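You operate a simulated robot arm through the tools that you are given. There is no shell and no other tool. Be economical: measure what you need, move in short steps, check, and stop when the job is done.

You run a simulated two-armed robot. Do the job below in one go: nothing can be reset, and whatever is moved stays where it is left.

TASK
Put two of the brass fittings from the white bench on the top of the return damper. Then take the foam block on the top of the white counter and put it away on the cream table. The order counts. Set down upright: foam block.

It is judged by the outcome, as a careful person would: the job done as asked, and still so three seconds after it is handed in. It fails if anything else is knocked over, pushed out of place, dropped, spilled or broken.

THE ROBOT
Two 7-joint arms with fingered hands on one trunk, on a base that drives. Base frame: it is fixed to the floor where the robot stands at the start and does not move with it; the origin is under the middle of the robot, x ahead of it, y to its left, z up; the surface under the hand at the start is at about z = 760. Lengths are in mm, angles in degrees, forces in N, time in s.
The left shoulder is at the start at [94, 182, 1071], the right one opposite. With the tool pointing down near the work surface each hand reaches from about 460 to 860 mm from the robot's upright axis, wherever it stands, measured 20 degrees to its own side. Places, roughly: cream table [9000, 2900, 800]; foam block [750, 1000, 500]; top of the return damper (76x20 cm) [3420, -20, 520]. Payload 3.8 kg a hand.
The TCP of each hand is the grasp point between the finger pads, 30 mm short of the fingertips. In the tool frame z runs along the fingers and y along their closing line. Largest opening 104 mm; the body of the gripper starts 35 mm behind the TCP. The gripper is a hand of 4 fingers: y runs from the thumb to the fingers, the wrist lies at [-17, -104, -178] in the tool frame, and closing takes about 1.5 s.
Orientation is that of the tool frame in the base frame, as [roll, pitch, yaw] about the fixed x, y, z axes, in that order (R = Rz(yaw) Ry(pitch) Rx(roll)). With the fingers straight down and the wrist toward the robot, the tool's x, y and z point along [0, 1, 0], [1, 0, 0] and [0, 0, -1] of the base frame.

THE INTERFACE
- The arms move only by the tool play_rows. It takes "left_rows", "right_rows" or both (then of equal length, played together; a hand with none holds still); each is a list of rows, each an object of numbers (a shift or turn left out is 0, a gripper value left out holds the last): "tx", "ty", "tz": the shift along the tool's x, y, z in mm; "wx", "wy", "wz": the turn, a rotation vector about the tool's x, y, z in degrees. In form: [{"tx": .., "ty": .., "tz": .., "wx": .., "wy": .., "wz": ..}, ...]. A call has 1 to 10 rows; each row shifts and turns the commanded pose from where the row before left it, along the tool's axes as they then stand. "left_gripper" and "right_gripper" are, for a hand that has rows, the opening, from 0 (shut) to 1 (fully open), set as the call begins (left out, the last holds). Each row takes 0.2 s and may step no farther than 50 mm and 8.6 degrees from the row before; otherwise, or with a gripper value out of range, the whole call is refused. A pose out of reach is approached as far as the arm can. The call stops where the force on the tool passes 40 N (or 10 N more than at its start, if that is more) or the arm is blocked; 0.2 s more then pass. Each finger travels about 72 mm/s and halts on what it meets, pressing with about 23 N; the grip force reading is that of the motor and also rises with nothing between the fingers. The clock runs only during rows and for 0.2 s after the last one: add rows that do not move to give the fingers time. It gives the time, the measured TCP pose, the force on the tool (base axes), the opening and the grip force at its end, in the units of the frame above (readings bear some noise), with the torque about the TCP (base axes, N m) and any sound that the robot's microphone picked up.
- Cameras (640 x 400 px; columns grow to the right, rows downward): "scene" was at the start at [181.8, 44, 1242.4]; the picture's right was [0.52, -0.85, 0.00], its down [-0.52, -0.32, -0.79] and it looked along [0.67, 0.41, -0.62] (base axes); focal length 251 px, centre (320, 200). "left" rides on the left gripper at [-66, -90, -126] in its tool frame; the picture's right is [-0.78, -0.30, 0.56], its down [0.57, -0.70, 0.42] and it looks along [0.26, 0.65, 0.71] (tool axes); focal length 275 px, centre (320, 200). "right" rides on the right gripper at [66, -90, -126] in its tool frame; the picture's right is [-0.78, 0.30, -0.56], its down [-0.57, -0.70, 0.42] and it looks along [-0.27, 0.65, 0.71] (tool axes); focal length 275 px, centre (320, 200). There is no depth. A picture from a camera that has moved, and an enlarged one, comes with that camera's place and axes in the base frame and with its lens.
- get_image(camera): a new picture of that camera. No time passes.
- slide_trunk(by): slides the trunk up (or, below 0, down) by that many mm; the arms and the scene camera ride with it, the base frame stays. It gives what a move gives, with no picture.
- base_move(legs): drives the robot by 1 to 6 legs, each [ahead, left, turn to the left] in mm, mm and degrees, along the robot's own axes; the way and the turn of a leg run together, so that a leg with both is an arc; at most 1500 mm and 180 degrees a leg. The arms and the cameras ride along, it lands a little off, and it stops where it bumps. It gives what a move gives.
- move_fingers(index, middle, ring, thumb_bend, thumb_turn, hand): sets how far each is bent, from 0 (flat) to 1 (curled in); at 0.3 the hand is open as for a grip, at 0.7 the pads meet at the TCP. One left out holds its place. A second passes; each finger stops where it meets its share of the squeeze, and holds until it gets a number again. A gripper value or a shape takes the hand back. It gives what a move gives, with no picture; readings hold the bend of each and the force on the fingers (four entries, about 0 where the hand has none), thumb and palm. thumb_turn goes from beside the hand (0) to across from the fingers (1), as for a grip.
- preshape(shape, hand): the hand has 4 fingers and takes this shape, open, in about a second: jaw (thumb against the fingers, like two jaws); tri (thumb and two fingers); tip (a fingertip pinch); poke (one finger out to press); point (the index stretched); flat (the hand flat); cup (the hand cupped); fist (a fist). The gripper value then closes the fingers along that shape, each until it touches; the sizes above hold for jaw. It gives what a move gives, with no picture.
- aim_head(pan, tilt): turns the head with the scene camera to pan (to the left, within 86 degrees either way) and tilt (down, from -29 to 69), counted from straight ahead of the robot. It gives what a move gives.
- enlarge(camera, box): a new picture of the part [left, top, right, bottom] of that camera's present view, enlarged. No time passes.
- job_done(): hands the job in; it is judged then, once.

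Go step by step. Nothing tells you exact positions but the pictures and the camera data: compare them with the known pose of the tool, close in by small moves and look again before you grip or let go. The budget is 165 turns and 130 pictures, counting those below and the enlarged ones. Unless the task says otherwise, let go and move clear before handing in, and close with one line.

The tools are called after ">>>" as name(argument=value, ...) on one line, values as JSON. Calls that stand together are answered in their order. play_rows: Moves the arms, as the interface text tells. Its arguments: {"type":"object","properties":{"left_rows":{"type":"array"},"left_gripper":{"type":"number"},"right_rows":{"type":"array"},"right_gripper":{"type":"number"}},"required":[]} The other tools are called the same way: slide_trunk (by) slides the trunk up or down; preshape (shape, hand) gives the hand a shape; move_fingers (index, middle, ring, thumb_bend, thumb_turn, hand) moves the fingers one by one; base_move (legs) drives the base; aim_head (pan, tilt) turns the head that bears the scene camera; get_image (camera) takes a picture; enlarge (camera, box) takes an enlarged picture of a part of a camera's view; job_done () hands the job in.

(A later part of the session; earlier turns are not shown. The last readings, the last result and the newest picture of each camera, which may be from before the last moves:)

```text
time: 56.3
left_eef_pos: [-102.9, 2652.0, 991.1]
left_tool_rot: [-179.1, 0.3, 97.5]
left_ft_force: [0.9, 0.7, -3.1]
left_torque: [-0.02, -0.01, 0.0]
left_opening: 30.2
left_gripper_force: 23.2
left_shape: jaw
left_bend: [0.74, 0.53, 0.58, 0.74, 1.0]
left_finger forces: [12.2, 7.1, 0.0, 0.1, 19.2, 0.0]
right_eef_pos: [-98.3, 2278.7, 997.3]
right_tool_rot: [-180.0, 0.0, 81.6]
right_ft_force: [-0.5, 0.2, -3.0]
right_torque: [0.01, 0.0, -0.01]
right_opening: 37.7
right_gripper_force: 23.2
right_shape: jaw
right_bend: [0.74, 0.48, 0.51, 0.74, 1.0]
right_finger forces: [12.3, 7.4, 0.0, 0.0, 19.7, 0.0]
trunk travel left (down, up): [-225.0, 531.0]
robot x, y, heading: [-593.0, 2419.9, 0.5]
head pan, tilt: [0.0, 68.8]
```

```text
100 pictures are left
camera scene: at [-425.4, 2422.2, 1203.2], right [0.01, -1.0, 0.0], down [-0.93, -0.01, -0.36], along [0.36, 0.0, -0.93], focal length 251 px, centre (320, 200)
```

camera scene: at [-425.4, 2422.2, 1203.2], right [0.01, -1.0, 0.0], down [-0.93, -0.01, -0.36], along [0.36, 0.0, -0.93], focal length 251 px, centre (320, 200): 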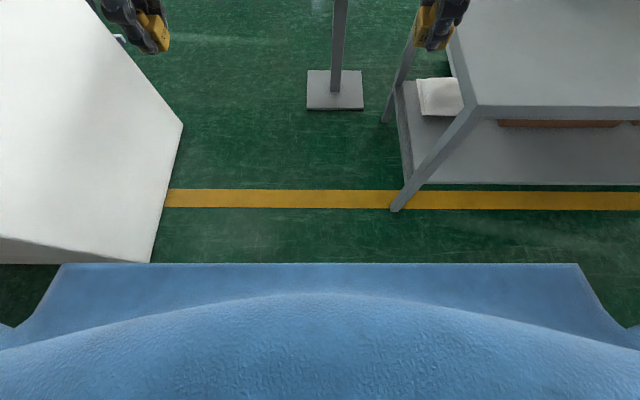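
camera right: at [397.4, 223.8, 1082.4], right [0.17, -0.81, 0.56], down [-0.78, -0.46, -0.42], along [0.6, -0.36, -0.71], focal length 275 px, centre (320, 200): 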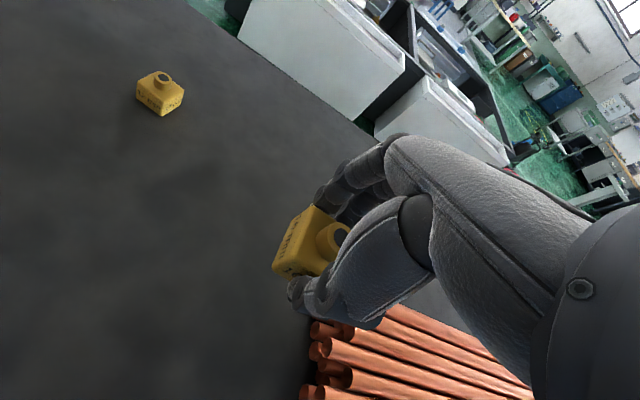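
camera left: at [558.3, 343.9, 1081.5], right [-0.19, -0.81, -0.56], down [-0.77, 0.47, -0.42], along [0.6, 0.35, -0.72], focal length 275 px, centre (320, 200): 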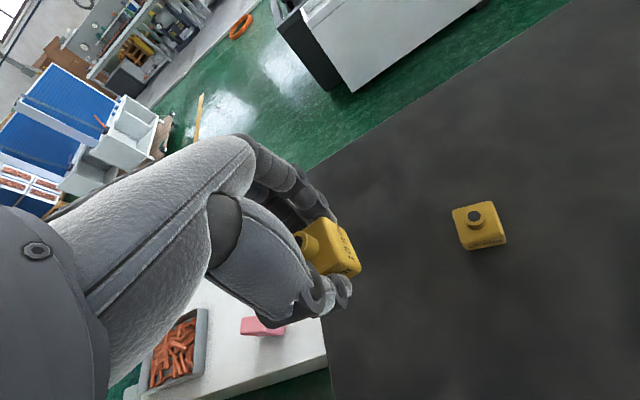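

The gap works if I travel sideways with my back to the pillar, with arms over the low counter. I'll turn to heading -90, back to y≈2760 and slide left (+x).

>>> base_move(legs=[[0, 0, -90], [-330, 0, 0], [0, 700, 0]])

>>> aim_head(pan=60, tilt=45)

>>> get_image(camera="scene")

```text
time: 65.7
left_eef_pos: [332.9, 2271.8, 991.1]
left_tool_rot: [-179.1, 0.2, 8.0]
left_ft_force: [0.0, 0.4, -2.8]
left_torque: [0.02, 0.01, 0.01]
left_opening: 30.2
left_gripper_force: 22.9
left_shape: jaw
left_bend: [0.74, 0.53, 0.58, 0.75, 1.0]
left_finger forces: [11.9, 6.9, 0.0, 0.0, 18.8, 0.0]
right_eef_pos: [-39.2, 2262.6, 996.5]
right_tool_rot: [-179.9, 0.0, -7.8]
right_ft_force: [-0.1, -0.3, -3.8]
right_torque: [0.04, -0.01, -0.02]
right_opening: 37.3
right_gripper_force: 23.4
right_shape: jaw
right_bend: [0.74, 0.48, 0.51, 0.74, 1.0]
right_finger forces: [12.0, 6.8, 0.1, 0.1, 18.7, 0.1]
trunk travel left (down, up): [-225.0, 531.0]
robot x, y, heading: [96.7, 2755.9, -89.1]
head pan, tilt: [0.0, 68.8]
```

```text
time: 67.0
left_eef_pos: [330.6, 2270.6, 990.5]
left_tool_rot: [-179.2, 0.3, 8.0]
left_ft_force: [0.0, 0.5, -2.1]
left_torque: [-0.01, 0.01, -0.01]
left_opening: 30.2
left_gripper_force: 23.0
left_shape: jaw
left_bend: [0.74, 0.53, 0.58, 0.75, 1.0]
left_finger forces: [11.9, 7.0, 0.0, 0.0, 18.7, 0.1]
right_eef_pos: [-40.2, 2263.5, 997.0]
right_tool_rot: [-179.9, 0.1, -7.8]
right_ft_force: [1.1, -0.3, -3.1]
right_torque: [0.02, -0.01, 0.01]
right_opening: 37.6
right_gripper_force: 23.1
right_shape: jaw
right_bend: [0.74, 0.48, 0.51, 0.74, 1.0]
right_finger forces: [11.9, 6.9, 0.0, 0.0, 18.7, 0.1]
trunk travel left (down, up): [-225.0, 531.0]
robot x, y, heading: [99.9, 2761.2, -89.3]
head pan, tilt: [60.0, 45.0]
```

```text
99 pictures are left
camera scene: at [174.2, 2609.7, 1232.1], right [-0.49, -0.87, 0.0], down [-0.62, 0.34, -0.71], along [0.62, -0.34, -0.71], focal length 251 px, centre (320, 200)
```

scene: 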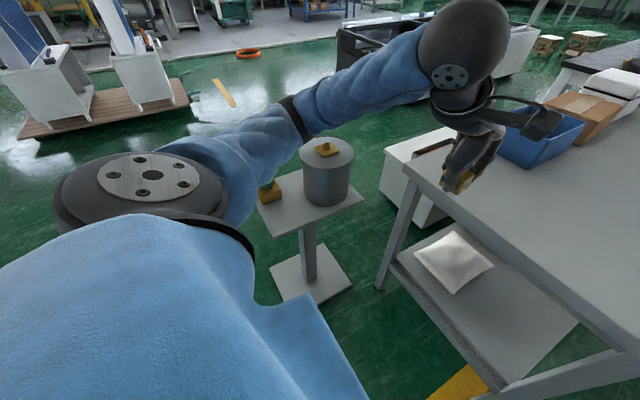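

The pedestal with a pot rises to about z 790. I'll raise the trunk for clearance, then slide past it with my back to the pillar.

>>> slide_trunk(by=150)

>>> base_move(legs=[[-30, 200, 0], [-90, 270, 0], [0, 800, 0]])

>>> aim_head(pan=50, tilt=30)

>>> get_image(camera="scene")

```text
time: 68.7
left_eef_pos: [332.5, 2270.7, 1140.5]
left_tool_rot: [-179.1, 0.1, 8.0]
left_ft_force: [-0.3, -0.8, -2.8]
left_torque: [0.02, -0.01, 0.03]
left_opening: 30.0
left_gripper_force: 23.0
left_shape: jaw
left_bend: [0.74, 0.53, 0.58, 0.75, 1.0]
left_finger forces: [11.8, 7.0, 0.0, 0.0, 18.7, 0.0]
right_eef_pos: [-40.4, 2264.1, 1147.1]
right_tool_rot: [-179.7, 0.1, -7.8]
right_ft_force: [-0.5, -0.8, -3.5]
right_torque: [0.03, 0.01, 0.03]
right_opening: 37.4
right_gripper_force: 22.4
right_shape: jaw
right_bend: [0.74, 0.48, 0.51, 0.74, 1.0]
right_finger forces: [12.0, 6.9, 0.0, 0.0, 18.6, 0.0]
trunk travel left (down, up): [-375.0, 381.0]
robot x, y, heading: [99.7, 2755.1, -89.2]
head pan, tilt: [60.0, 45.0]
```

```text
time: 75.8
left_eef_pos: [1599.6, 2414.5, 1142.6]
left_tool_rot: [-179.1, 0.3, 8.0]
left_ft_force: [0.1, 0.2, -2.7]
left_torque: [0.01, -0.02, 0.0]
left_opening: 29.9
left_gripper_force: 22.9
left_shape: jaw
left_bend: [0.74, 0.53, 0.58, 0.75, 1.0]
left_finger forces: [11.9, 6.9, 0.0, 0.1, 18.7, 0.0]
right_eef_pos: [1226.0, 2409.0, 1147.5]
right_tool_rot: [-179.9, 0.1, -7.9]
right_ft_force: [0.1, 0.5, -3.0]
right_torque: [0.0, 0.03, 0.03]
right_opening: 37.7
right_gripper_force: 22.9
right_shape: jaw
right_bend: [0.74, 0.48, 0.51, 0.74, 1.0]
right_finger forces: [11.8, 7.1, 0.0, 0.1, 18.7, 0.0]
trunk travel left (down, up): [-375.0, 381.0]
robot x, y, heading: [1367.3, 2901.7, -89.3]
head pan, tilt: [60.0, 45.0]
```

```text
time: 76.6
left_eef_pos: [1597.6, 2414.5, 1139.9]
left_tool_rot: [-179.1, 0.2, 8.0]
left_ft_force: [-0.1, 0.3, -2.6]
left_torque: [-0.04, 0.01, 0.0]
left_opening: 30.3
left_gripper_force: 22.9
left_shape: jaw
left_bend: [0.74, 0.53, 0.58, 0.75, 1.0]
left_finger forces: [11.9, 6.8, 0.1, 0.1, 18.7, 0.1]
right_eef_pos: [1225.8, 2407.2, 1145.1]
right_tool_rot: [-180.0, 0.0, -8.0]
right_ft_force: [-0.3, -0.2, -3.3]
right_torque: [0.03, 0.01, 0.0]
right_opening: 37.5
right_gripper_force: 23.1
right_shape: jaw
right_bend: [0.74, 0.48, 0.51, 0.74, 1.0]
right_finger forces: [11.7, 7.0, 0.0, 0.0, 18.7, 0.0]
trunk travel left (down, up): [-375.0, 381.0]
robot x, y, heading: [1366.3, 2900.2, -89.4]
head pan, tilt: [50.0, 30.0]
```

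```text
98 pictures are left
camera scene: at [1439.3, 2793.7, 1407.5], right [-0.63, -0.78, 0.0], down [-0.39, 0.32, -0.87], along [0.67, -0.55, -0.5], focal length 251 px, centre (320, 200)
```

scene: 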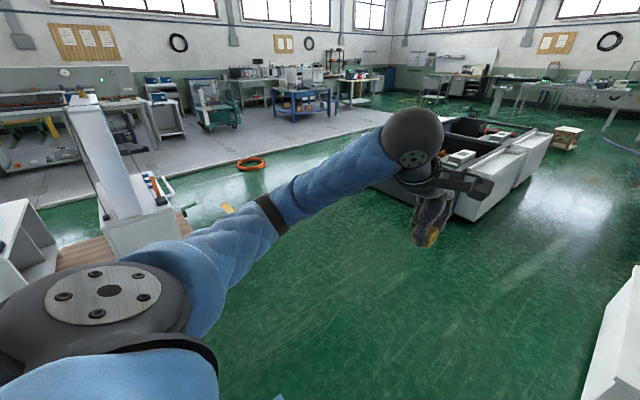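

The floor ahead is open. I'll drive to y≈1270, then slide left to x≈4080 behind the unit.

>>> base_move(legs=[[1500, 0, 0], [130, 0, 0], [0, 1400, 0], [0, 1000, 0]])

>>> aim_head(pan=0, tilt=30)

>>> get_image(camera="scene")

>>> aim_head(pan=70, tilt=35)

>>> get_image(camera="scene")

```text
time: 84.0
left_eef_pos: [1614.9, 948.9, 1141.3]
left_tool_rot: [-178.9, 0.1, 6.8]
left_ft_force: [0.2, 0.6, -3.0]
left_torque: [0.02, 0.01, 0.01]
left_opening: 30.0
left_gripper_force: 23.0
left_shape: jaw
left_bend: [0.74, 0.53, 0.58, 0.75, 1.0]
left_finger forces: [12.2, 7.3, 0.1, 0.1, 19.3, 0.0]
right_eef_pos: [1241.7, 948.6, 1146.3]
right_tool_rot: [-179.7, 0.1, -9.2]
right_ft_force: [-0.4, -1.7, -2.6]
right_torque: [0.0, -0.02, 0.02]
right_opening: 37.4
right_gripper_force: 23.0
right_shape: jaw
right_bend: [0.74, 0.48, 0.51, 0.74, 1.0]
right_finger forces: [12.2, 7.2, 0.0, 0.0, 19.3, 0.0]
trunk travel left (down, up): [-375.0, 381.0]
robot x, y, heading: [1390.5, 1441.6, -90.2]
head pan, tilt: [50.0, 30.0]
stopped in leg 2: the robot was blocked; the commanded pose is now the measured one
```

```text
time: 85.2
left_eef_pos: [1615.3, 947.9, 1141.1]
left_tool_rot: [-179.0, 0.2, 6.7]
left_ft_force: [1.3, 0.3, -1.8]
left_torque: [0.0, 0.04, -0.02]
left_opening: 30.1
left_gripper_force: 22.9
left_shape: jaw
left_bend: [0.74, 0.53, 0.58, 0.75, 1.0]
left_finger forces: [12.2, 7.3, 0.0, 0.0, 19.4, 0.0]
right_eef_pos: [1240.5, 948.6, 1146.6]
right_tool_rot: [-179.8, 0.0, -9.0]
right_ft_force: [1.0, 0.3, -4.2]
right_torque: [0.03, 0.01, -0.01]
right_opening: 37.6
right_gripper_force: 23.1
right_shape: jaw
right_bend: [0.74, 0.48, 0.51, 0.74, 1.0]
right_finger forces: [12.2, 7.2, 0.1, 0.0, 19.3, 0.1]
trunk travel left (down, up): [-375.0, 381.0]
robot x, y, heading: [1394.4, 1435.7, -90.3]
head pan, tilt: [0.0, 30.0]
```

```text
97 pictures are left
camera scene: at [1394.2, 1298.3, 1407.6], right [-1.0, 0.0, 0.0], down [0.0, 0.5, -0.87], along [0.0, -0.87, -0.5], focal length 251 px, centre (320, 200)
```

scene: 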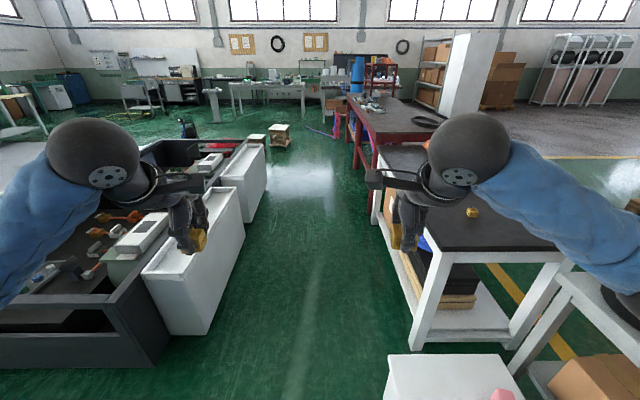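

```text
time: 86.6
left_eef_pos: [1615.1, 947.8, 1140.1]
left_tool_rot: [-179.0, 0.3, 6.7]
left_ft_force: [0.1, 0.0, -2.1]
left_torque: [0.03, 0.02, -0.02]
left_opening: 30.5
left_gripper_force: 23.2
left_shape: jaw
left_bend: [0.74, 0.53, 0.58, 0.75, 1.0]
left_finger forces: [12.2, 7.3, 0.1, 0.1, 19.4, 0.0]
right_eef_pos: [1241.9, 948.1, 1145.9]
right_tool_rot: [-179.7, 0.0, -9.0]
right_ft_force: [-0.8, 0.4, -2.4]
right_torque: [-0.01, -0.01, 0.02]
right_opening: 37.6
right_gripper_force: 23.1
right_shape: jaw
right_bend: [0.74, 0.48, 0.51, 0.74, 1.0]
right_finger forces: [12.2, 7.2, 0.0, 0.1, 19.3, 0.0]
trunk travel left (down, up): [-375.0, 381.0]
robot x, y, heading: [1393.7, 1437.7, -90.4]
head pan, tilt: [70.0, 35.0]
```

```text
96 pictures are left
camera scene: at [1477.2, 1358.2, 1399.8], right [-0.35, -0.94, 0.0], down [-0.54, 0.2, -0.82], along [0.77, -0.28, -0.57], focal length 251 px, centre (320, 200)
```

scene: 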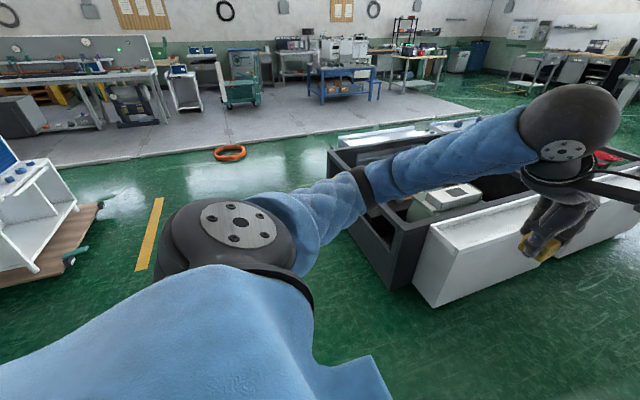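

The base nudged the low white counter's corner, so I'll back off it and check the foam later. Now I slide left along y≈1480, then turn to face -x behind the unit.

>>> base_move(legs=[[-50, 150, 0], [0, 1400, 0], [0, 1130, 0], [0, 0, -90], [0, 500, 0]])

>>> aim_head(pan=30, tilt=40)

>>> get_image(camera="scene")

```text
time: 106.3
left_eef_pos: [3569.8, 769.8, 1140.9]
left_tool_rot: [-179.0, 0.4, -83.4]
left_ft_force: [0.3, -1.0, -2.9]
left_torque: [0.03, 0.02, -0.02]
left_opening: 30.1
left_gripper_force: 22.7
left_shape: jaw
left_bend: [0.74, 0.53, 0.58, 0.75, 1.0]
left_finger forces: [11.7, 6.9, 0.0, 0.0, 18.6, 0.1]
right_eef_pos: [3571.7, 1143.5, 1146.3]
right_tool_rot: [-179.8, 0.1, -99.4]
right_ft_force: [0.9, -0.8, -2.9]
right_torque: [-0.01, -0.02, 0.04]
right_opening: 37.5
right_gripper_force: 22.9
right_shape: jaw
right_bend: [0.74, 0.48, 0.51, 0.74, 1.0]
right_finger forces: [11.7, 6.6, 0.0, 0.0, 18.5, 0.0]
trunk travel left (down, up): [-375.0, 381.0]
robot x, y, heading: [4062.6, 990.2, 179.3]
head pan, tilt: [70.0, 35.0]
```

```text
time: 107.4
left_eef_pos: [3570.7, 770.7, 1141.8]
left_tool_rot: [-179.1, 0.1, -83.4]
left_ft_force: [-0.7, -0.4, -2.9]
left_torque: [0.01, -0.01, -0.04]
left_opening: 30.0
left_gripper_force: 22.5
left_shape: jaw
left_bend: [0.74, 0.53, 0.58, 0.75, 1.0]
left_finger forces: [11.8, 6.9, 0.0, 0.0, 18.6, 0.0]
right_eef_pos: [3572.0, 1143.1, 1146.2]
right_tool_rot: [-179.8, 0.1, -99.3]
right_ft_force: [0.7, 0.4, -1.9]
right_torque: [-0.01, 0.01, -0.01]
right_opening: 37.2
right_gripper_force: 23.2
right_shape: jaw
right_bend: [0.74, 0.48, 0.51, 0.74, 1.0]
right_finger forces: [11.8, 6.8, 0.1, 0.0, 18.6, 0.0]
trunk travel left (down, up): [-375.0, 381.0]
robot x, y, heading: [4062.8, 989.8, 179.4]
head pan, tilt: [30.0, 40.0]
```

```text
95 pictures are left
camera scene: at [3942.3, 949.2, 1392.2], right [-0.49, 0.87, 0.0], down [0.56, 0.32, -0.77], along [-0.67, -0.38, -0.64], focal length 251 px, centre (320, 200)
```

scene: 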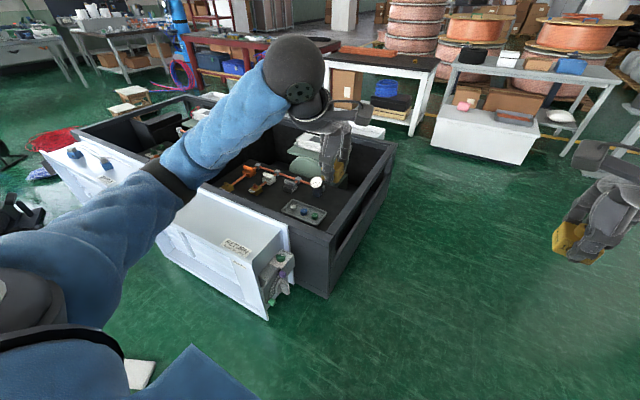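

The back-mounted dampers are visible, the nearer one labelled. I'll read the label and slide further along.

>>> base_move(legs=[[0, 850, 0]])

>>> aim_head(pan=0, tilt=50)

>>> get_image(camera="scene")

```text
time: 112.0
left_eef_pos: [3563.8, -92.8, 1141.3]
left_tool_rot: [-179.0, 0.2, -83.4]
left_ft_force: [0.7, -0.7, -3.0]
left_torque: [-0.04, -0.02, 0.01]
left_opening: 30.0
left_gripper_force: 23.1
left_shape: jaw
left_bend: [0.74, 0.53, 0.58, 0.75, 1.0]
left_finger forces: [11.8, 6.9, 0.0, 0.0, 18.5, 0.0]
right_eef_pos: [3567.1, 279.9, 1146.4]
right_tool_rot: [-179.8, 0.0, -99.4]
right_ft_force: [0.1, -0.4, -3.0]
right_torque: [-0.03, -0.04, 0.02]
right_opening: 37.3
right_gripper_force: 23.5
right_shape: jaw
right_bend: [0.74, 0.48, 0.51, 0.74, 1.0]
right_finger forces: [11.8, 6.7, 0.0, 0.1, 18.7, 0.0]
trunk travel left (down, up): [-375.0, 381.0]
robot x, y, heading: [4058.0, 130.3, 179.5]
head pan, tilt: [30.0, 40.0]
```

```text
time: 112.9
left_eef_pos: [3563.1, -91.8, 1139.7]
left_tool_rot: [-178.9, 0.2, -83.5]
left_ft_force: [0.1, 0.8, -2.2]
left_torque: [-0.01, 0.04, 0.0]
left_opening: 30.0
left_gripper_force: 22.8
left_shape: jaw
left_bend: [0.74, 0.53, 0.58, 0.75, 1.0]
left_finger forces: [11.9, 6.9, 0.0, 0.0, 18.5, 0.0]
right_eef_pos: [3565.4, 280.7, 1147.1]
right_tool_rot: [-179.9, 0.0, -99.3]
right_ft_force: [0.7, 0.3, -2.1]
right_torque: [0.01, -0.03, 0.01]
right_opening: 37.2
right_gripper_force: 23.4
right_shape: jaw
right_bend: [0.74, 0.48, 0.51, 0.74, 1.0]
right_finger forces: [11.9, 6.8, 0.0, 0.0, 18.5, 0.0]
trunk travel left (down, up): [-375.0, 381.0]
robot x, y, heading: [4054.0, 128.1, 179.7]
head pan, tilt: [0.0, 50.0]
```

```text
94 pictures are left
camera scene: at [3932.3, 128.3, 1378.1], right [0.01, 1.0, 0.0], down [0.77, -0.01, -0.64], along [-0.64, 0.0, -0.77], focal length 251 px, centre (320, 200)
```

scene: 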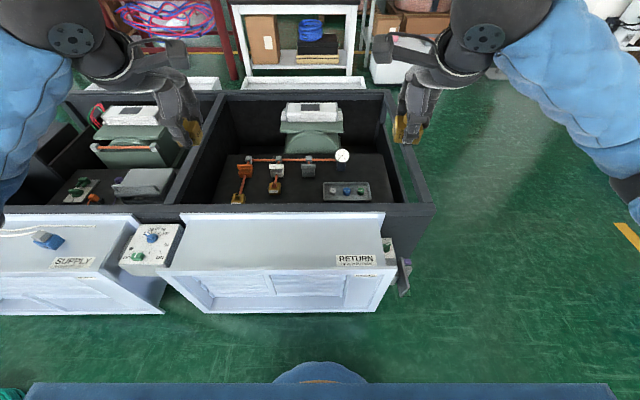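

The RETURN label confirms this damper. I'll shift left to centre on it, then lower the trunk so the hands hover above its top, and look with the hand cameras.

>>> base_move(legs=[[0, 130, 0]])

>>> slide_trunk(by=-340)

>>> get_image(camera="scene")

>>> get_image(camera="left")

>>> get_image(camera="right")

```text
time: 114.2
left_eef_pos: [3564.0, -227.7, 1140.8]
left_tool_rot: [-179.1, 0.3, -83.3]
left_ft_force: [-0.4, 0.0, -2.4]
left_torque: [0.04, 0.04, -0.04]
left_opening: 30.0
left_gripper_force: 23.1
left_shape: jaw
left_bend: [0.74, 0.53, 0.58, 0.75, 1.0]
left_finger forces: [11.8, 6.9, 0.1, 0.0, 18.6, 0.0]
right_eef_pos: [3564.5, 146.0, 1147.2]
right_tool_rot: [-179.8, 0.2, -99.1]
right_ft_force: [-0.4, -0.1, -2.5]
right_torque: [0.04, 0.02, -0.03]
right_opening: 37.2
right_gripper_force: 23.3
right_shape: jaw
right_bend: [0.74, 0.48, 0.51, 0.74, 1.0]
right_finger forces: [11.8, 6.9, 0.1, 0.1, 18.5, 0.1]
trunk travel left (down, up): [-375.0, 381.0]
robot x, y, heading: [4052.6, -6.5, 179.6]
head pan, tilt: [0.0, 50.0]
```

```text
time: 117.6
left_eef_pos: [3546.3, -225.2, 776.4]
left_tool_rot: [-175.1, -0.3, -83.3]
left_ft_force: [0.1, -0.8, -2.3]
left_torque: [-0.01, 0.03, -0.01]
left_opening: 29.9
left_gripper_force: 23.1
left_shape: jaw
left_bend: [0.74, 0.53, 0.58, 0.75, 1.0]
left_finger forces: [11.9, 7.0, 0.1, 0.0, 18.5, 0.0]
right_eef_pos: [3565.2, 148.0, 806.1]
right_tool_rot: [-179.7, 0.1, -99.1]
right_ft_force: [0.2, -0.1, -2.9]
right_torque: [-0.02, -0.01, 0.02]
right_opening: 37.4
right_gripper_force: 23.0
right_shape: jaw
right_bend: [0.74, 0.48, 0.51, 0.74, 1.0]
right_finger forces: [11.8, 6.8, 0.1, 0.0, 18.3, 0.1]
trunk travel left (down, up): [-35.0, 721.0]
robot x, y, heading: [4056.5, -6.3, 179.7]
head pan, tilt: [0.0, 50.0]
```

```text
93 pictures are left
camera scene: at [3763.1, -2.6, 1024.5], right [0.01, 1.0, 0.0], down [0.77, 0.0, -0.64], along [-0.64, 0.0, -0.77], focal length 251 px, centre (320, 200)
```

scene: 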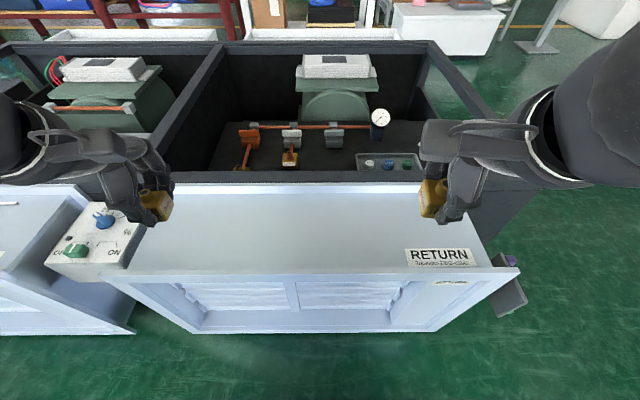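

```text
92 pictures are left
camera left: at [3615.5, -149.4, 909.1], right [0.25, 0.81, -0.53], down [0.8, -0.48, -0.36], along [-0.55, -0.33, -0.77], focal length 275 px, centre (320, 200)
```

left: 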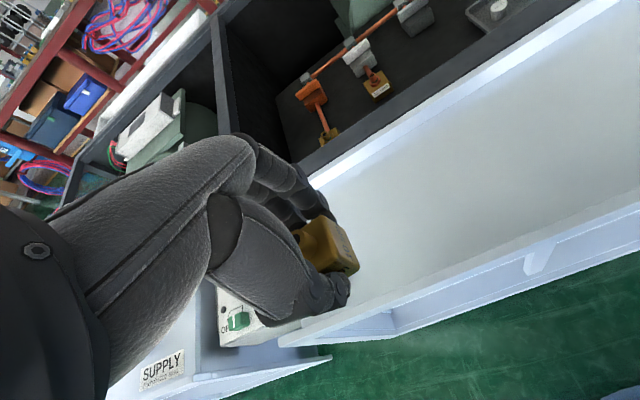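

```text
91 pictures are left
camera right: at [3641.9, 67.5, 932.9], right [-0.17, 0.81, 0.56], down [0.78, 0.45, -0.42], along [-0.6, 0.37, -0.72], focal length 275 px, centre (320, 200)
```

right: 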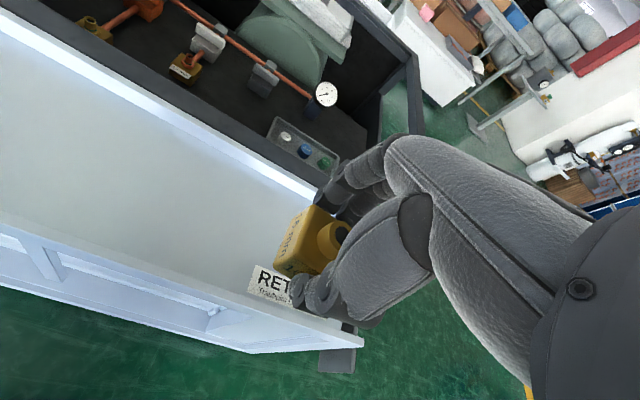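

The damper top is about z 540–560 with x from 3320 to 3550. I'll straighten the left hand, then move both over the middle of the top and partway down.

>>> play_rows(left_rows=[{"wx": -4.9}, {"tx": -36, "ty": 31}, {"tx": -36, "ty": 31}, {"tx": -35, "ty": 32}, {}, {"tz": 25}, {"tz": 25}, {"tz": 25}, {"tz": 20}, {}], right_rows=[{}, {"tx": 26, "ty": 38}, {"tx": 26, "ty": 38}, {"tx": 25, "ty": 38}, {}, {"tz": 35}, {"tz": 30}, {"tz": 30}, {"tz": 30}, {}])

>>> get_image(camera="scene")

>>> get_image(camera="left")

>>> get_image(camera="right")

```text
time: 119.8
left_eef_pos: [3428.3, -131.6, 686.0]
left_tool_rot: [-179.9, -0.4, -83.3]
left_ft_force: [0.5, 0.5, -2.3]
left_torque: [0.0, -0.02, 0.01]
left_opening: 29.9
left_gripper_force: 22.9
left_shape: jaw
left_bend: [0.74, 0.53, 0.58, 0.75, 1.0]
left_finger forces: [12.0, 6.9, 0.0, 0.1, 18.7, 0.0]
left hand out of reach, approached as far as the arm can: row 1
right_eef_pos: [3441.0, 89.6, 682.1]
right_tool_rot: [-179.8, 0.0, -99.2]
right_ft_force: [0.2, -0.1, -2.5]
right_torque: [0.01, -0.02, 0.01]
right_opening: 37.0
right_gripper_force: 23.6
right_shape: jaw
right_bend: [0.74, 0.48, 0.51, 0.74, 1.0]
right_finger forces: [12.0, 7.0, 0.0, 0.1, 18.7, 0.1]
trunk travel left (down, up): [-35.0, 721.0]
robot x, y, heading: [4057.8, -1.3, 179.6]
head pan, tilt: [0.0, 50.0]
```

```text
90 pictures are left
camera scene: at [3762.7, -2.6, 1024.3], right [0.01, 1.0, 0.0], down [0.77, 0.0, -0.64], along [-0.64, 0.0, -0.77], focal length 251 px, centre (320, 200)
```

scene: 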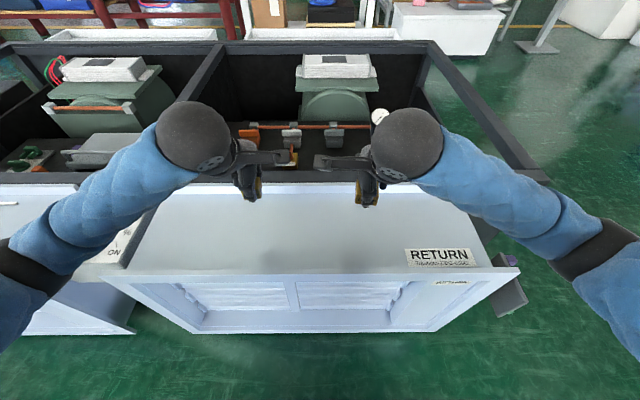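

```text
89 pictures are left
camera left: at [3509.1, -53.4, 809.4], right [0.21, 0.8, -0.56], down [0.76, -0.49, -0.42], along [-0.61, -0.34, -0.71], focal length 275 px, centre (320, 200)
```

left: 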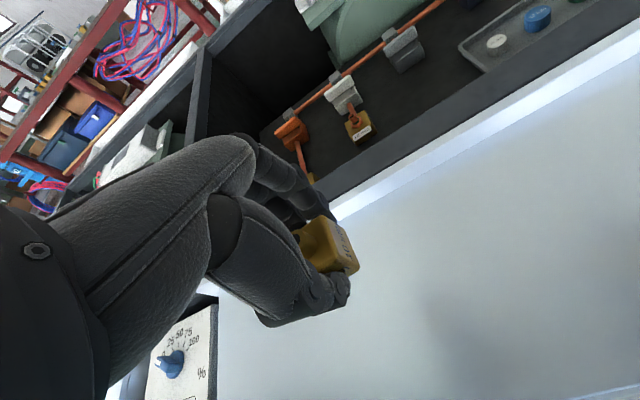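

```text
88 pictures are left
camera right: at [3517.8, 9.5, 808.0], right [-0.17, 0.81, 0.56], down [0.79, 0.45, -0.42], along [-0.6, 0.37, -0.72], focal length 275 px, centre (320, 200)
```

right: 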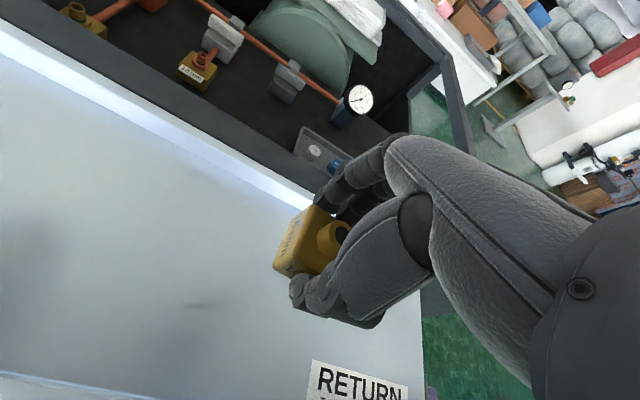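

Both fittings hang above the clear middle of the damper top. I'll lower to just above contact.

>>> play_rows(left_rows=[{"ty": -14}, {"tz": 30}, {"tz": 30}, {"tz": 16}, {}], right_rows=[{"ty": -5}, {"tz": 30}, {"tz": 30}, {"tz": 12}, {}])

>>> get_image(camera="left")

>>> get_image(camera="right")

```text
time: 121.0
left_eef_pos: [3442.9, -127.8, 609.1]
left_tool_rot: [-179.8, -0.3, -83.3]
left_ft_force: [0.4, -0.2, -2.0]
left_torque: [0.01, 0.04, 0.0]
left_opening: 30.1
left_gripper_force: 23.1
left_shape: jaw
left_bend: [0.74, 0.53, 0.58, 0.75, 1.0]
left_finger forces: [11.8, 6.9, 0.0, 0.0, 18.6, 0.0]
right_eef_pos: [3445.7, 89.4, 608.5]
right_tool_rot: [-179.7, 0.1, -99.1]
right_ft_force: [-0.8, 1.0, -3.5]
right_torque: [-0.02, -0.02, 0.01]
right_opening: 37.4
right_gripper_force: 23.1
right_shape: jaw
right_bend: [0.74, 0.48, 0.51, 0.74, 1.0]
right_finger forces: [11.9, 6.8, 0.0, 0.0, 18.6, 0.1]
trunk travel left (down, up): [-35.0, 721.0]
robot x, y, heading: [4053.0, -1.5, 179.8]
head pan, tilt: [0.0, 50.0]
```

```text
87 pictures are left
camera left: at [3523.0, -50.2, 734.9], right [0.21, 0.8, -0.56], down [0.76, -0.49, -0.42], along [-0.61, -0.34, -0.71], focal length 275 px, centre (320, 200)
```

left: 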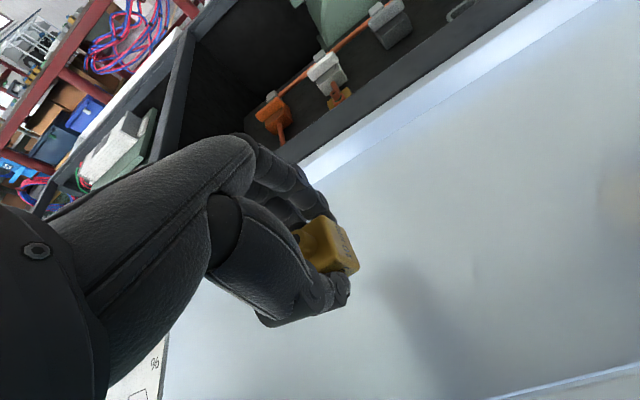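

```text
86 pictures are left
camera right: at [3523.0, 9.5, 735.5], right [-0.17, 0.81, 0.56], down [0.79, 0.45, -0.42], along [-0.6, 0.37, -0.72], focal length 275 px, centre (320, 200)
```

right: 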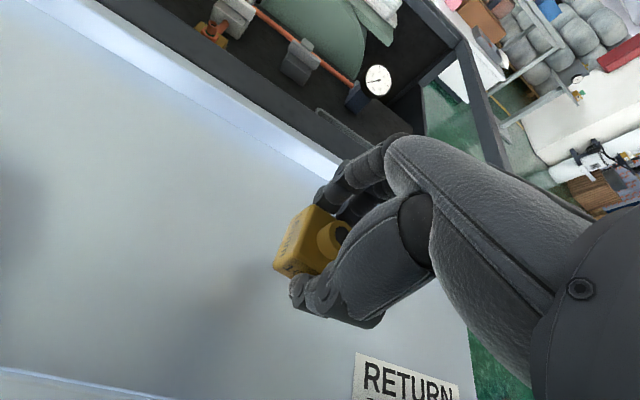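

There's still clearance. I'll step down gently watching the force.

>>> play_rows(left_rows=[{"tz": 6}, {"tz": 5}, {"tz": 4}, {}], right_rows=[{"tz": 6}, {"tz": 5}, {"tz": 4}, {}])

>>> enlarge(camera="scene", box=[220, 140, 420, 265])

>>> play_rows(left_rows=[{"tz": 4}, {}], right_rows=[{"tz": 4}, {}])

```text
time: 122.0
left_eef_pos: [3441.7, -128.4, 594.1]
left_tool_rot: [-179.8, -0.3, -83.3]
left_ft_force: [0.7, 0.1, -2.1]
left_torque: [0.0, -0.02, 0.0]
left_opening: 30.0
left_gripper_force: 23.1
left_shape: jaw
left_bend: [0.74, 0.53, 0.58, 0.75, 1.0]
left_finger forces: [11.7, 6.9, 0.0, 0.1, 18.6, 0.0]
right_eef_pos: [3445.1, 90.0, 593.9]
right_tool_rot: [-179.8, 0.1, -99.2]
right_ft_force: [0.2, 0.6, -3.1]
right_torque: [-0.01, -0.01, -0.02]
right_opening: 37.1
right_gripper_force: 22.8
right_shape: jaw
right_bend: [0.74, 0.48, 0.51, 0.74, 1.0]
right_finger forces: [11.9, 6.9, 0.1, 0.0, 18.6, 0.0]
trunk travel left (down, up): [-35.0, 721.0]
robot x, y, heading: [4056.4, 1.7, 179.7]
head pan, tilt: [0.0, 50.0]
```

```text
3.20 times, centred on (320, 202) of scene
camera zoom: at [3762.7, -2.6, 1024.3], right [0.01, 1.0, 0.0], down [0.77, 0.0, -0.64], along [-0.64, 0.0, -0.77], focal length 803 px, centre (320, 192)
```

zoom: 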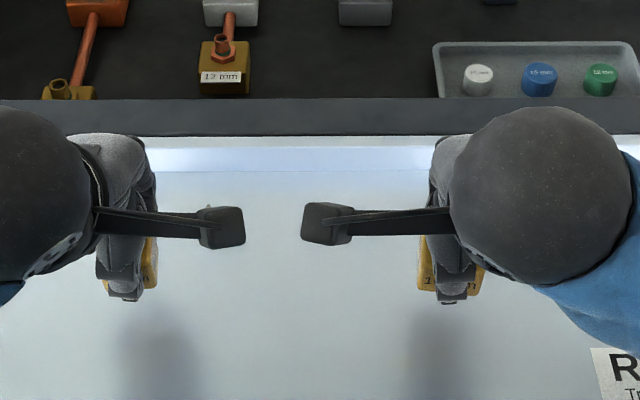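

```text
time: 122.6
left_eef_pos: [3442.3, -128.3, 589.6]
left_tool_rot: [-179.8, -0.3, -83.3]
left_ft_force: [0.6, -0.6, -2.9]
left_torque: [0.02, 0.01, -0.03]
left_opening: 30.1
left_gripper_force: 23.1
left_shape: jaw
left_bend: [0.74, 0.53, 0.58, 0.75, 1.0]
left_finger forces: [11.8, 6.9, 0.1, 0.1, 18.6, 0.0]
right_eef_pos: [3445.4, 87.6, 590.4]
right_tool_rot: [-179.7, 0.1, -99.2]
right_ft_force: [0.2, -0.4, -3.2]
right_torque: [0.02, -0.03, 0.0]
right_opening: 37.5
right_gripper_force: 23.0
right_shape: jaw
right_bend: [0.74, 0.48, 0.51, 0.74, 1.0]
right_finger forces: [11.9, 6.8, 0.1, 0.1, 18.7, 0.0]
trunk travel left (down, up): [-35.0, 721.0]
robot x, y, heading: [4051.5, -2.7, 179.5]
head pan, tilt: [0.0, 50.0]
```

No contact yet; continuing in small steps.

>>> play_rows(left_rows=[{"tz": 4}, {"tz": 4}, {}], right_rows=[{"tz": 4}, {"tz": 4}, {}])

>>> play_rows(left_rows=[{"tz": 4}, {}], right_rows=[{"tz": 4}, {}])

>>> get_image(camera="right")

```text
time: 123.4
left_eef_pos: [3443.5, -128.3, 580.8]
left_tool_rot: [-179.8, -0.3, -83.3]
left_ft_force: [-0.9, 0.3, -2.6]
left_torque: [0.07, -0.02, -0.02]
left_opening: 29.9
left_gripper_force: 22.4
left_shape: jaw
left_bend: [0.74, 0.53, 0.58, 0.75, 1.0]
left_finger forces: [11.7, 6.9, 0.0, 0.0, 18.5, 0.1]
right_eef_pos: [3444.7, 89.3, 581.6]
right_tool_rot: [-179.7, 0.1, -99.1]
right_ft_force: [-0.9, 0.2, -2.7]
right_torque: [0.0, -0.03, 0.0]
right_opening: 37.1
right_gripper_force: 22.8
right_shape: jaw
right_bend: [0.74, 0.48, 0.51, 0.74, 1.0]
right_finger forces: [11.8, 6.7, 0.1, 0.1, 18.6, 0.0]
trunk travel left (down, up): [-35.0, 721.0]
robot x, y, heading: [4052.4, -3.1, 179.6]
head pan, tilt: [0.0, 50.0]
```

```text
time: 124.0
left_eef_pos: [3442.9, -129.2, 576.2]
left_tool_rot: [-180.0, -0.2, -83.3]
left_ft_force: [-0.3, -1.4, -4.0]
left_torque: [-0.01, 0.0, -0.01]
left_opening: 30.1
left_gripper_force: 22.8
left_shape: jaw
left_bend: [0.74, 0.53, 0.58, 0.75, 1.0]
left_finger forces: [11.8, 6.9, 0.0, 0.0, 18.5, 0.0]
right_eef_pos: [3444.5, 90.0, 577.7]
right_tool_rot: [-179.8, 0.1, -99.2]
right_ft_force: [0.0, 1.1, -2.7]
right_torque: [-0.02, -0.04, 0.03]
right_opening: 37.0
right_gripper_force: 22.9
right_shape: jaw
right_bend: [0.74, 0.48, 0.51, 0.74, 1.0]
right_finger forces: [11.8, 6.8, 0.0, 0.0, 18.6, 0.0]
trunk travel left (down, up): [-35.0, 721.0]
robot x, y, heading: [4053.7, -3.0, 179.7]
head pan, tilt: [0.0, 50.0]
```

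```text
84 pictures are left
camera right: at [3522.4, 9.2, 704.0], right [-0.17, 0.81, 0.56], down [0.79, 0.45, -0.42], along [-0.59, 0.37, -0.72], focal length 275 px, centre (320, 200)
```

right: 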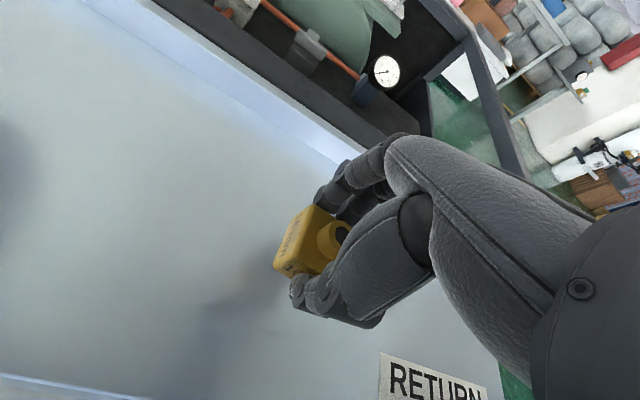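

Still a gap; the given height of 520 looks right, which puts contact near TCP z 555. I'll continue down.

>>> play_rows(left_rows=[{"tz": 4}, {"tz": 4}, {"tz": 4}, {}], right_rows=[{"tz": 4}, {"tz": 4}, {"tz": 4}, {}])

>>> play_rows(left_rows=[{"tz": 3}, {}], right_rows=[{"tz": 3}, {}])

>>> get_image(camera="right")

>>> get_image(camera="left")

```text
time: 125.0
left_eef_pos: [3441.4, -129.3, 564.6]
left_tool_rot: [-179.8, -0.3, -83.4]
left_ft_force: [0.2, -0.9, -2.6]
left_torque: [0.03, 0.01, 0.0]
left_opening: 29.9
left_gripper_force: 22.5
left_shape: jaw
left_bend: [0.74, 0.53, 0.58, 0.75, 1.0]
left_finger forces: [11.8, 7.0, 0.0, 0.0, 18.6, 0.1]
right_eef_pos: [3446.4, 90.2, 566.0]
right_tool_rot: [-179.8, 0.1, -99.1]
right_ft_force: [-0.2, 0.2, -3.8]
right_torque: [0.0, -0.02, 0.03]
right_opening: 37.2
right_gripper_force: 23.0
right_shape: jaw
right_bend: [0.74, 0.48, 0.51, 0.74, 1.0]
right_finger forces: [11.8, 6.8, 0.0, 0.0, 18.6, 0.1]
trunk travel left (down, up): [-35.0, 721.0]
robot x, y, heading: [4054.9, -3.1, 180.0]
head pan, tilt: [0.0, 50.0]
```

```text
time: 125.6
left_eef_pos: [3441.4, -127.6, 562.1]
left_tool_rot: [-179.8, -0.3, -83.3]
left_ft_force: [-0.1, -0.2, -3.0]
left_torque: [0.0, -0.01, 0.0]
left_opening: 30.1
left_gripper_force: 23.0
left_shape: jaw
left_bend: [0.74, 0.53, 0.58, 0.75, 1.0]
left_finger forces: [11.8, 6.9, 0.0, 0.1, 18.7, 0.0]
right_eef_pos: [3446.8, 89.4, 561.0]
right_tool_rot: [-179.8, 0.1, -99.2]
right_ft_force: [0.2, -0.6, -3.8]
right_torque: [-0.02, 0.01, -0.02]
right_opening: 37.1
right_gripper_force: 22.4
right_shape: jaw
right_bend: [0.74, 0.48, 0.51, 0.74, 1.0]
right_finger forces: [11.8, 6.9, 0.1, 0.0, 18.6, 0.0]
trunk travel left (down, up): [-35.0, 721.0]
robot x, y, heading: [4052.9, -3.5, 179.7]
head pan, tilt: [0.0, 50.0]
```

```text
83 pictures are left
camera right: at [3522.6, 9.2, 688.4], right [-0.17, 0.81, 0.56], down [0.79, 0.45, -0.42], along [-0.6, 0.37, -0.72], focal length 275 px, centre (320, 200)
```

right: 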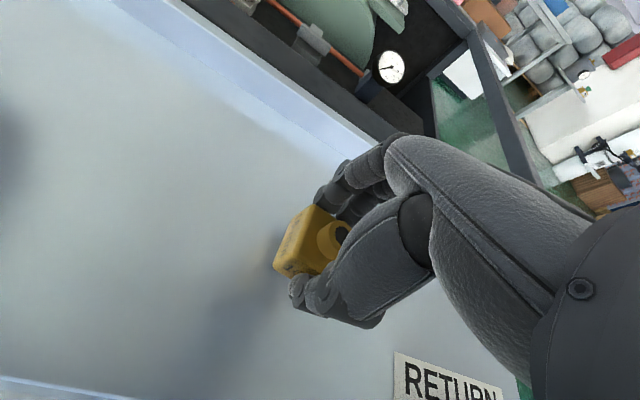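

```text
82 pictures are left
camera left: at [3522.8, -50.5, 687.6], right [0.21, 0.8, -0.56], down [0.76, -0.49, -0.42], along [-0.61, -0.34, -0.71], focal length 275 px, centre (320, 200)
```

left: 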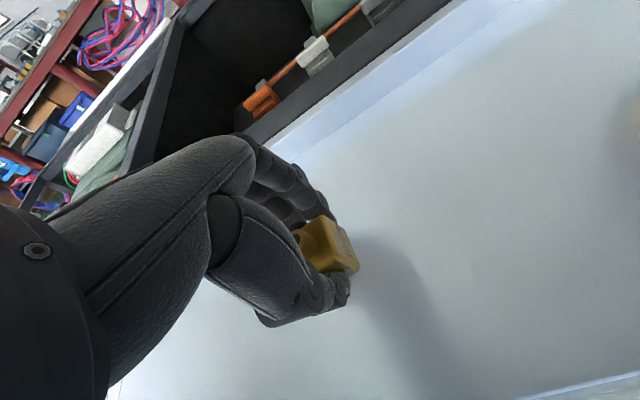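

Getting close: the shadows nearly meet the fittings. A few more small steps.

>>> play_rows(left_rows=[{"tz": 3}, {"tz": 2}, {}], right_rows=[{"tz": 3}, {"tz": 2}, {}])

>>> play_rows(left_rows=[{"tz": 2.5}, {}], right_rows=[{"tz": 2.5}, {}])

>>> play_rows(left_rows=[{"tz": 2}, {}], right_rows=[{"tz": 2}, {}])

```text
time: 126.4
left_eef_pos: [3442.4, -128.1, 556.2]
left_tool_rot: [-179.7, -0.3, -83.3]
left_ft_force: [0.4, -0.2, -1.6]
left_torque: [0.03, 0.0, -0.02]
left_opening: 30.0
left_gripper_force: 23.1
left_shape: jaw
left_bend: [0.74, 0.53, 0.58, 0.75, 1.0]
left_finger forces: [11.8, 6.9, 0.0, 0.0, 18.6, 0.0]
right_eef_pos: [3445.4, 90.0, 557.6]
right_tool_rot: [-179.8, 0.1, -99.2]
right_ft_force: [0.5, 0.1, -3.2]
right_torque: [0.0, -0.01, 0.0]
right_opening: 37.5
right_gripper_force: 23.5
right_shape: jaw
right_bend: [0.74, 0.48, 0.51, 0.74, 1.0]
right_finger forces: [11.9, 6.8, 0.0, 0.0, 18.6, 0.0]
trunk travel left (down, up): [-35.0, 721.0]
robot x, y, heading: [4052.4, -3.2, 179.5]
head pan, tilt: [0.0, 50.0]
```

```text
time: 127.0
left_eef_pos: [3441.8, -128.6, 554.6]
left_tool_rot: [-179.8, -0.3, -83.3]
left_ft_force: [0.1, 1.2, -3.0]
left_torque: [0.03, -0.04, 0.0]
left_opening: 29.9
left_gripper_force: 23.3
left_shape: jaw
left_bend: [0.74, 0.53, 0.58, 0.75, 1.0]
left_finger forces: [11.8, 6.8, 0.1, 0.0, 18.6, 0.0]
right_eef_pos: [3446.1, 89.9, 555.3]
right_tool_rot: [-179.8, 0.2, -99.1]
right_ft_force: [0.0, 0.4, -3.5]
right_torque: [-0.01, -0.04, -0.01]
right_opening: 37.5
right_gripper_force: 22.6
right_shape: jaw
right_bend: [0.74, 0.48, 0.51, 0.74, 1.0]
right_finger forces: [11.9, 6.7, 0.0, 0.1, 18.5, 0.0]
trunk travel left (down, up): [-35.0, 721.0]
robot x, y, heading: [4053.6, -4.5, 179.7]
head pan, tilt: [0.0, 50.0]
```

```text
time: 127.6
left_eef_pos: [3443.3, -127.4, 551.8]
left_tool_rot: [-179.7, -0.4, -83.2]
left_ft_force: [0.9, 0.7, -2.3]
left_torque: [-0.01, -0.02, -0.02]
left_opening: 29.8
left_gripper_force: 22.8
left_shape: jaw
left_bend: [0.74, 0.53, 0.58, 0.75, 1.0]
left_finger forces: [11.8, 6.9, 0.0, 0.0, 18.7, 0.1]
right_eef_pos: [3444.4, 90.6, 552.6]
right_tool_rot: [-179.9, 0.1, -99.2]
right_ft_force: [0.3, -0.2, -3.2]
right_torque: [-0.01, -0.02, -0.02]
right_opening: 36.9
right_gripper_force: 22.7
right_shape: jaw
right_bend: [0.74, 0.48, 0.51, 0.74, 1.0]
right_finger forces: [11.9, 6.8, 0.0, 0.0, 18.6, 0.0]
trunk travel left (down, up): [-35.0, 721.0]
robot x, y, heading: [4051.8, -6.8, 179.7]
head pan, tilt: [0.0, 50.0]
```

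>>> play_rows(left_rows=[{"tz": 2}, {"tz": 2}, {}], right_rows=[{"tz": 2}, {"tz": 2}, {}])

>>> play_rows(left_rows=[{"tz": 2}, {"tz": 1.5}, {}], right_rows=[{"tz": 2}, {"tz": 1.5}, {}])

>>> enlarge(camera="right", box=[220, 180, 420, 340])

>>> enlarge(camera="left", box=[240, 180, 440, 340])

```text
time: 128.4
left_eef_pos: [3443.1, -128.6, 547.7]
left_tool_rot: [-179.8, -0.3, -83.3]
left_ft_force: [-0.2, -0.4, -2.4]
left_torque: [-0.02, -0.03, -0.03]
left_opening: 30.0
left_gripper_force: 22.9
left_shape: jaw
left_bend: [0.74, 0.53, 0.58, 0.75, 1.0]
left_finger forces: [11.9, 6.9, 0.1, 0.1, 18.5, 0.1]
right_eef_pos: [3445.1, 89.5, 549.5]
right_tool_rot: [-179.8, 0.1, -99.2]
right_ft_force: [-0.2, -0.5, -3.2]
right_torque: [0.02, 0.0, 0.03]
right_opening: 37.1
right_gripper_force: 22.8
right_shape: jaw
right_bend: [0.74, 0.48, 0.51, 0.74, 1.0]
right_finger forces: [11.8, 6.8, 0.0, 0.1, 18.6, 0.1]
trunk travel left (down, up): [-35.0, 721.0]
robot x, y, heading: [4053.6, -2.0, 179.6]
head pan, tilt: [0.0, 50.0]
```

```text
time: 129.2
left_eef_pos: [3443.4, -127.6, 545.6]
left_tool_rot: [-180.0, -0.2, -83.3]
left_ft_force: [1.3, -0.2, 6.0]
left_torque: [-0.08, 0.13, 0.02]
left_opening: 30.3
left_gripper_force: 22.8
left_shape: jaw
left_bend: [0.74, 0.53, 0.58, 0.75, 1.0]
left_finger forces: [12.1, 8.0, 0.0, 0.0, 20.7, 0.0]
right_eef_pos: [3445.7, 88.3, 546.5]
right_tool_rot: [-179.9, 0.1, -99.2]
right_ft_force: [-0.8, 0.8, -1.3]
right_torque: [0.04, 0.07, 0.01]
right_opening: 37.2
right_gripper_force: 22.9
right_shape: jaw
right_bend: [0.74, 0.48, 0.51, 0.74, 1.0]
right_finger forces: [11.8, 7.2, 0.1, 0.0, 18.8, 0.0]
trunk travel left (down, up): [-35.0, 721.0]
robot x, y, heading: [4053.9, -4.5, 179.7]
head pan, tilt: [0.0, 50.0]
```

```text
2.50 times, centred on (320, 260) of right
camera zoom: at [3523.2, 8.9, 673.3], right [-0.17, 0.81, 0.56], down [0.78, 0.45, -0.42], along [-0.6, 0.36, -0.71], focal length 688 px, centre (320, 50)
```

zoom: 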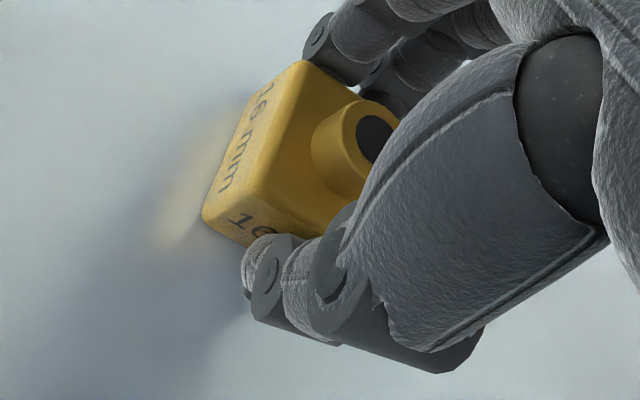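

```text
2.50 times, centred on (340, 260) of left
camera zoom: at [3524.1, -51.1, 672.0], right [0.2, 0.8, -0.56], down [0.76, -0.49, -0.42], along [-0.61, -0.34, -0.71], focal length 688 px, centre (270, 50)
```

zoom: 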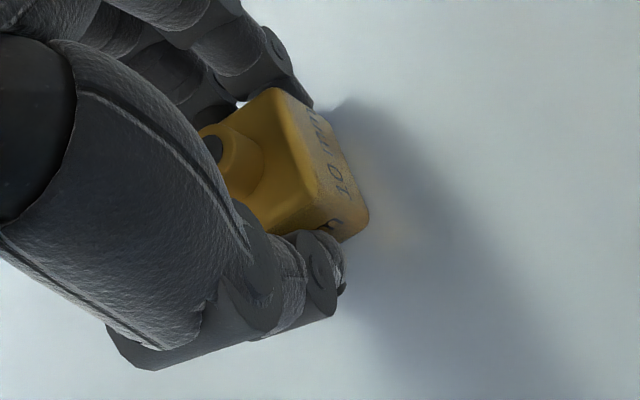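

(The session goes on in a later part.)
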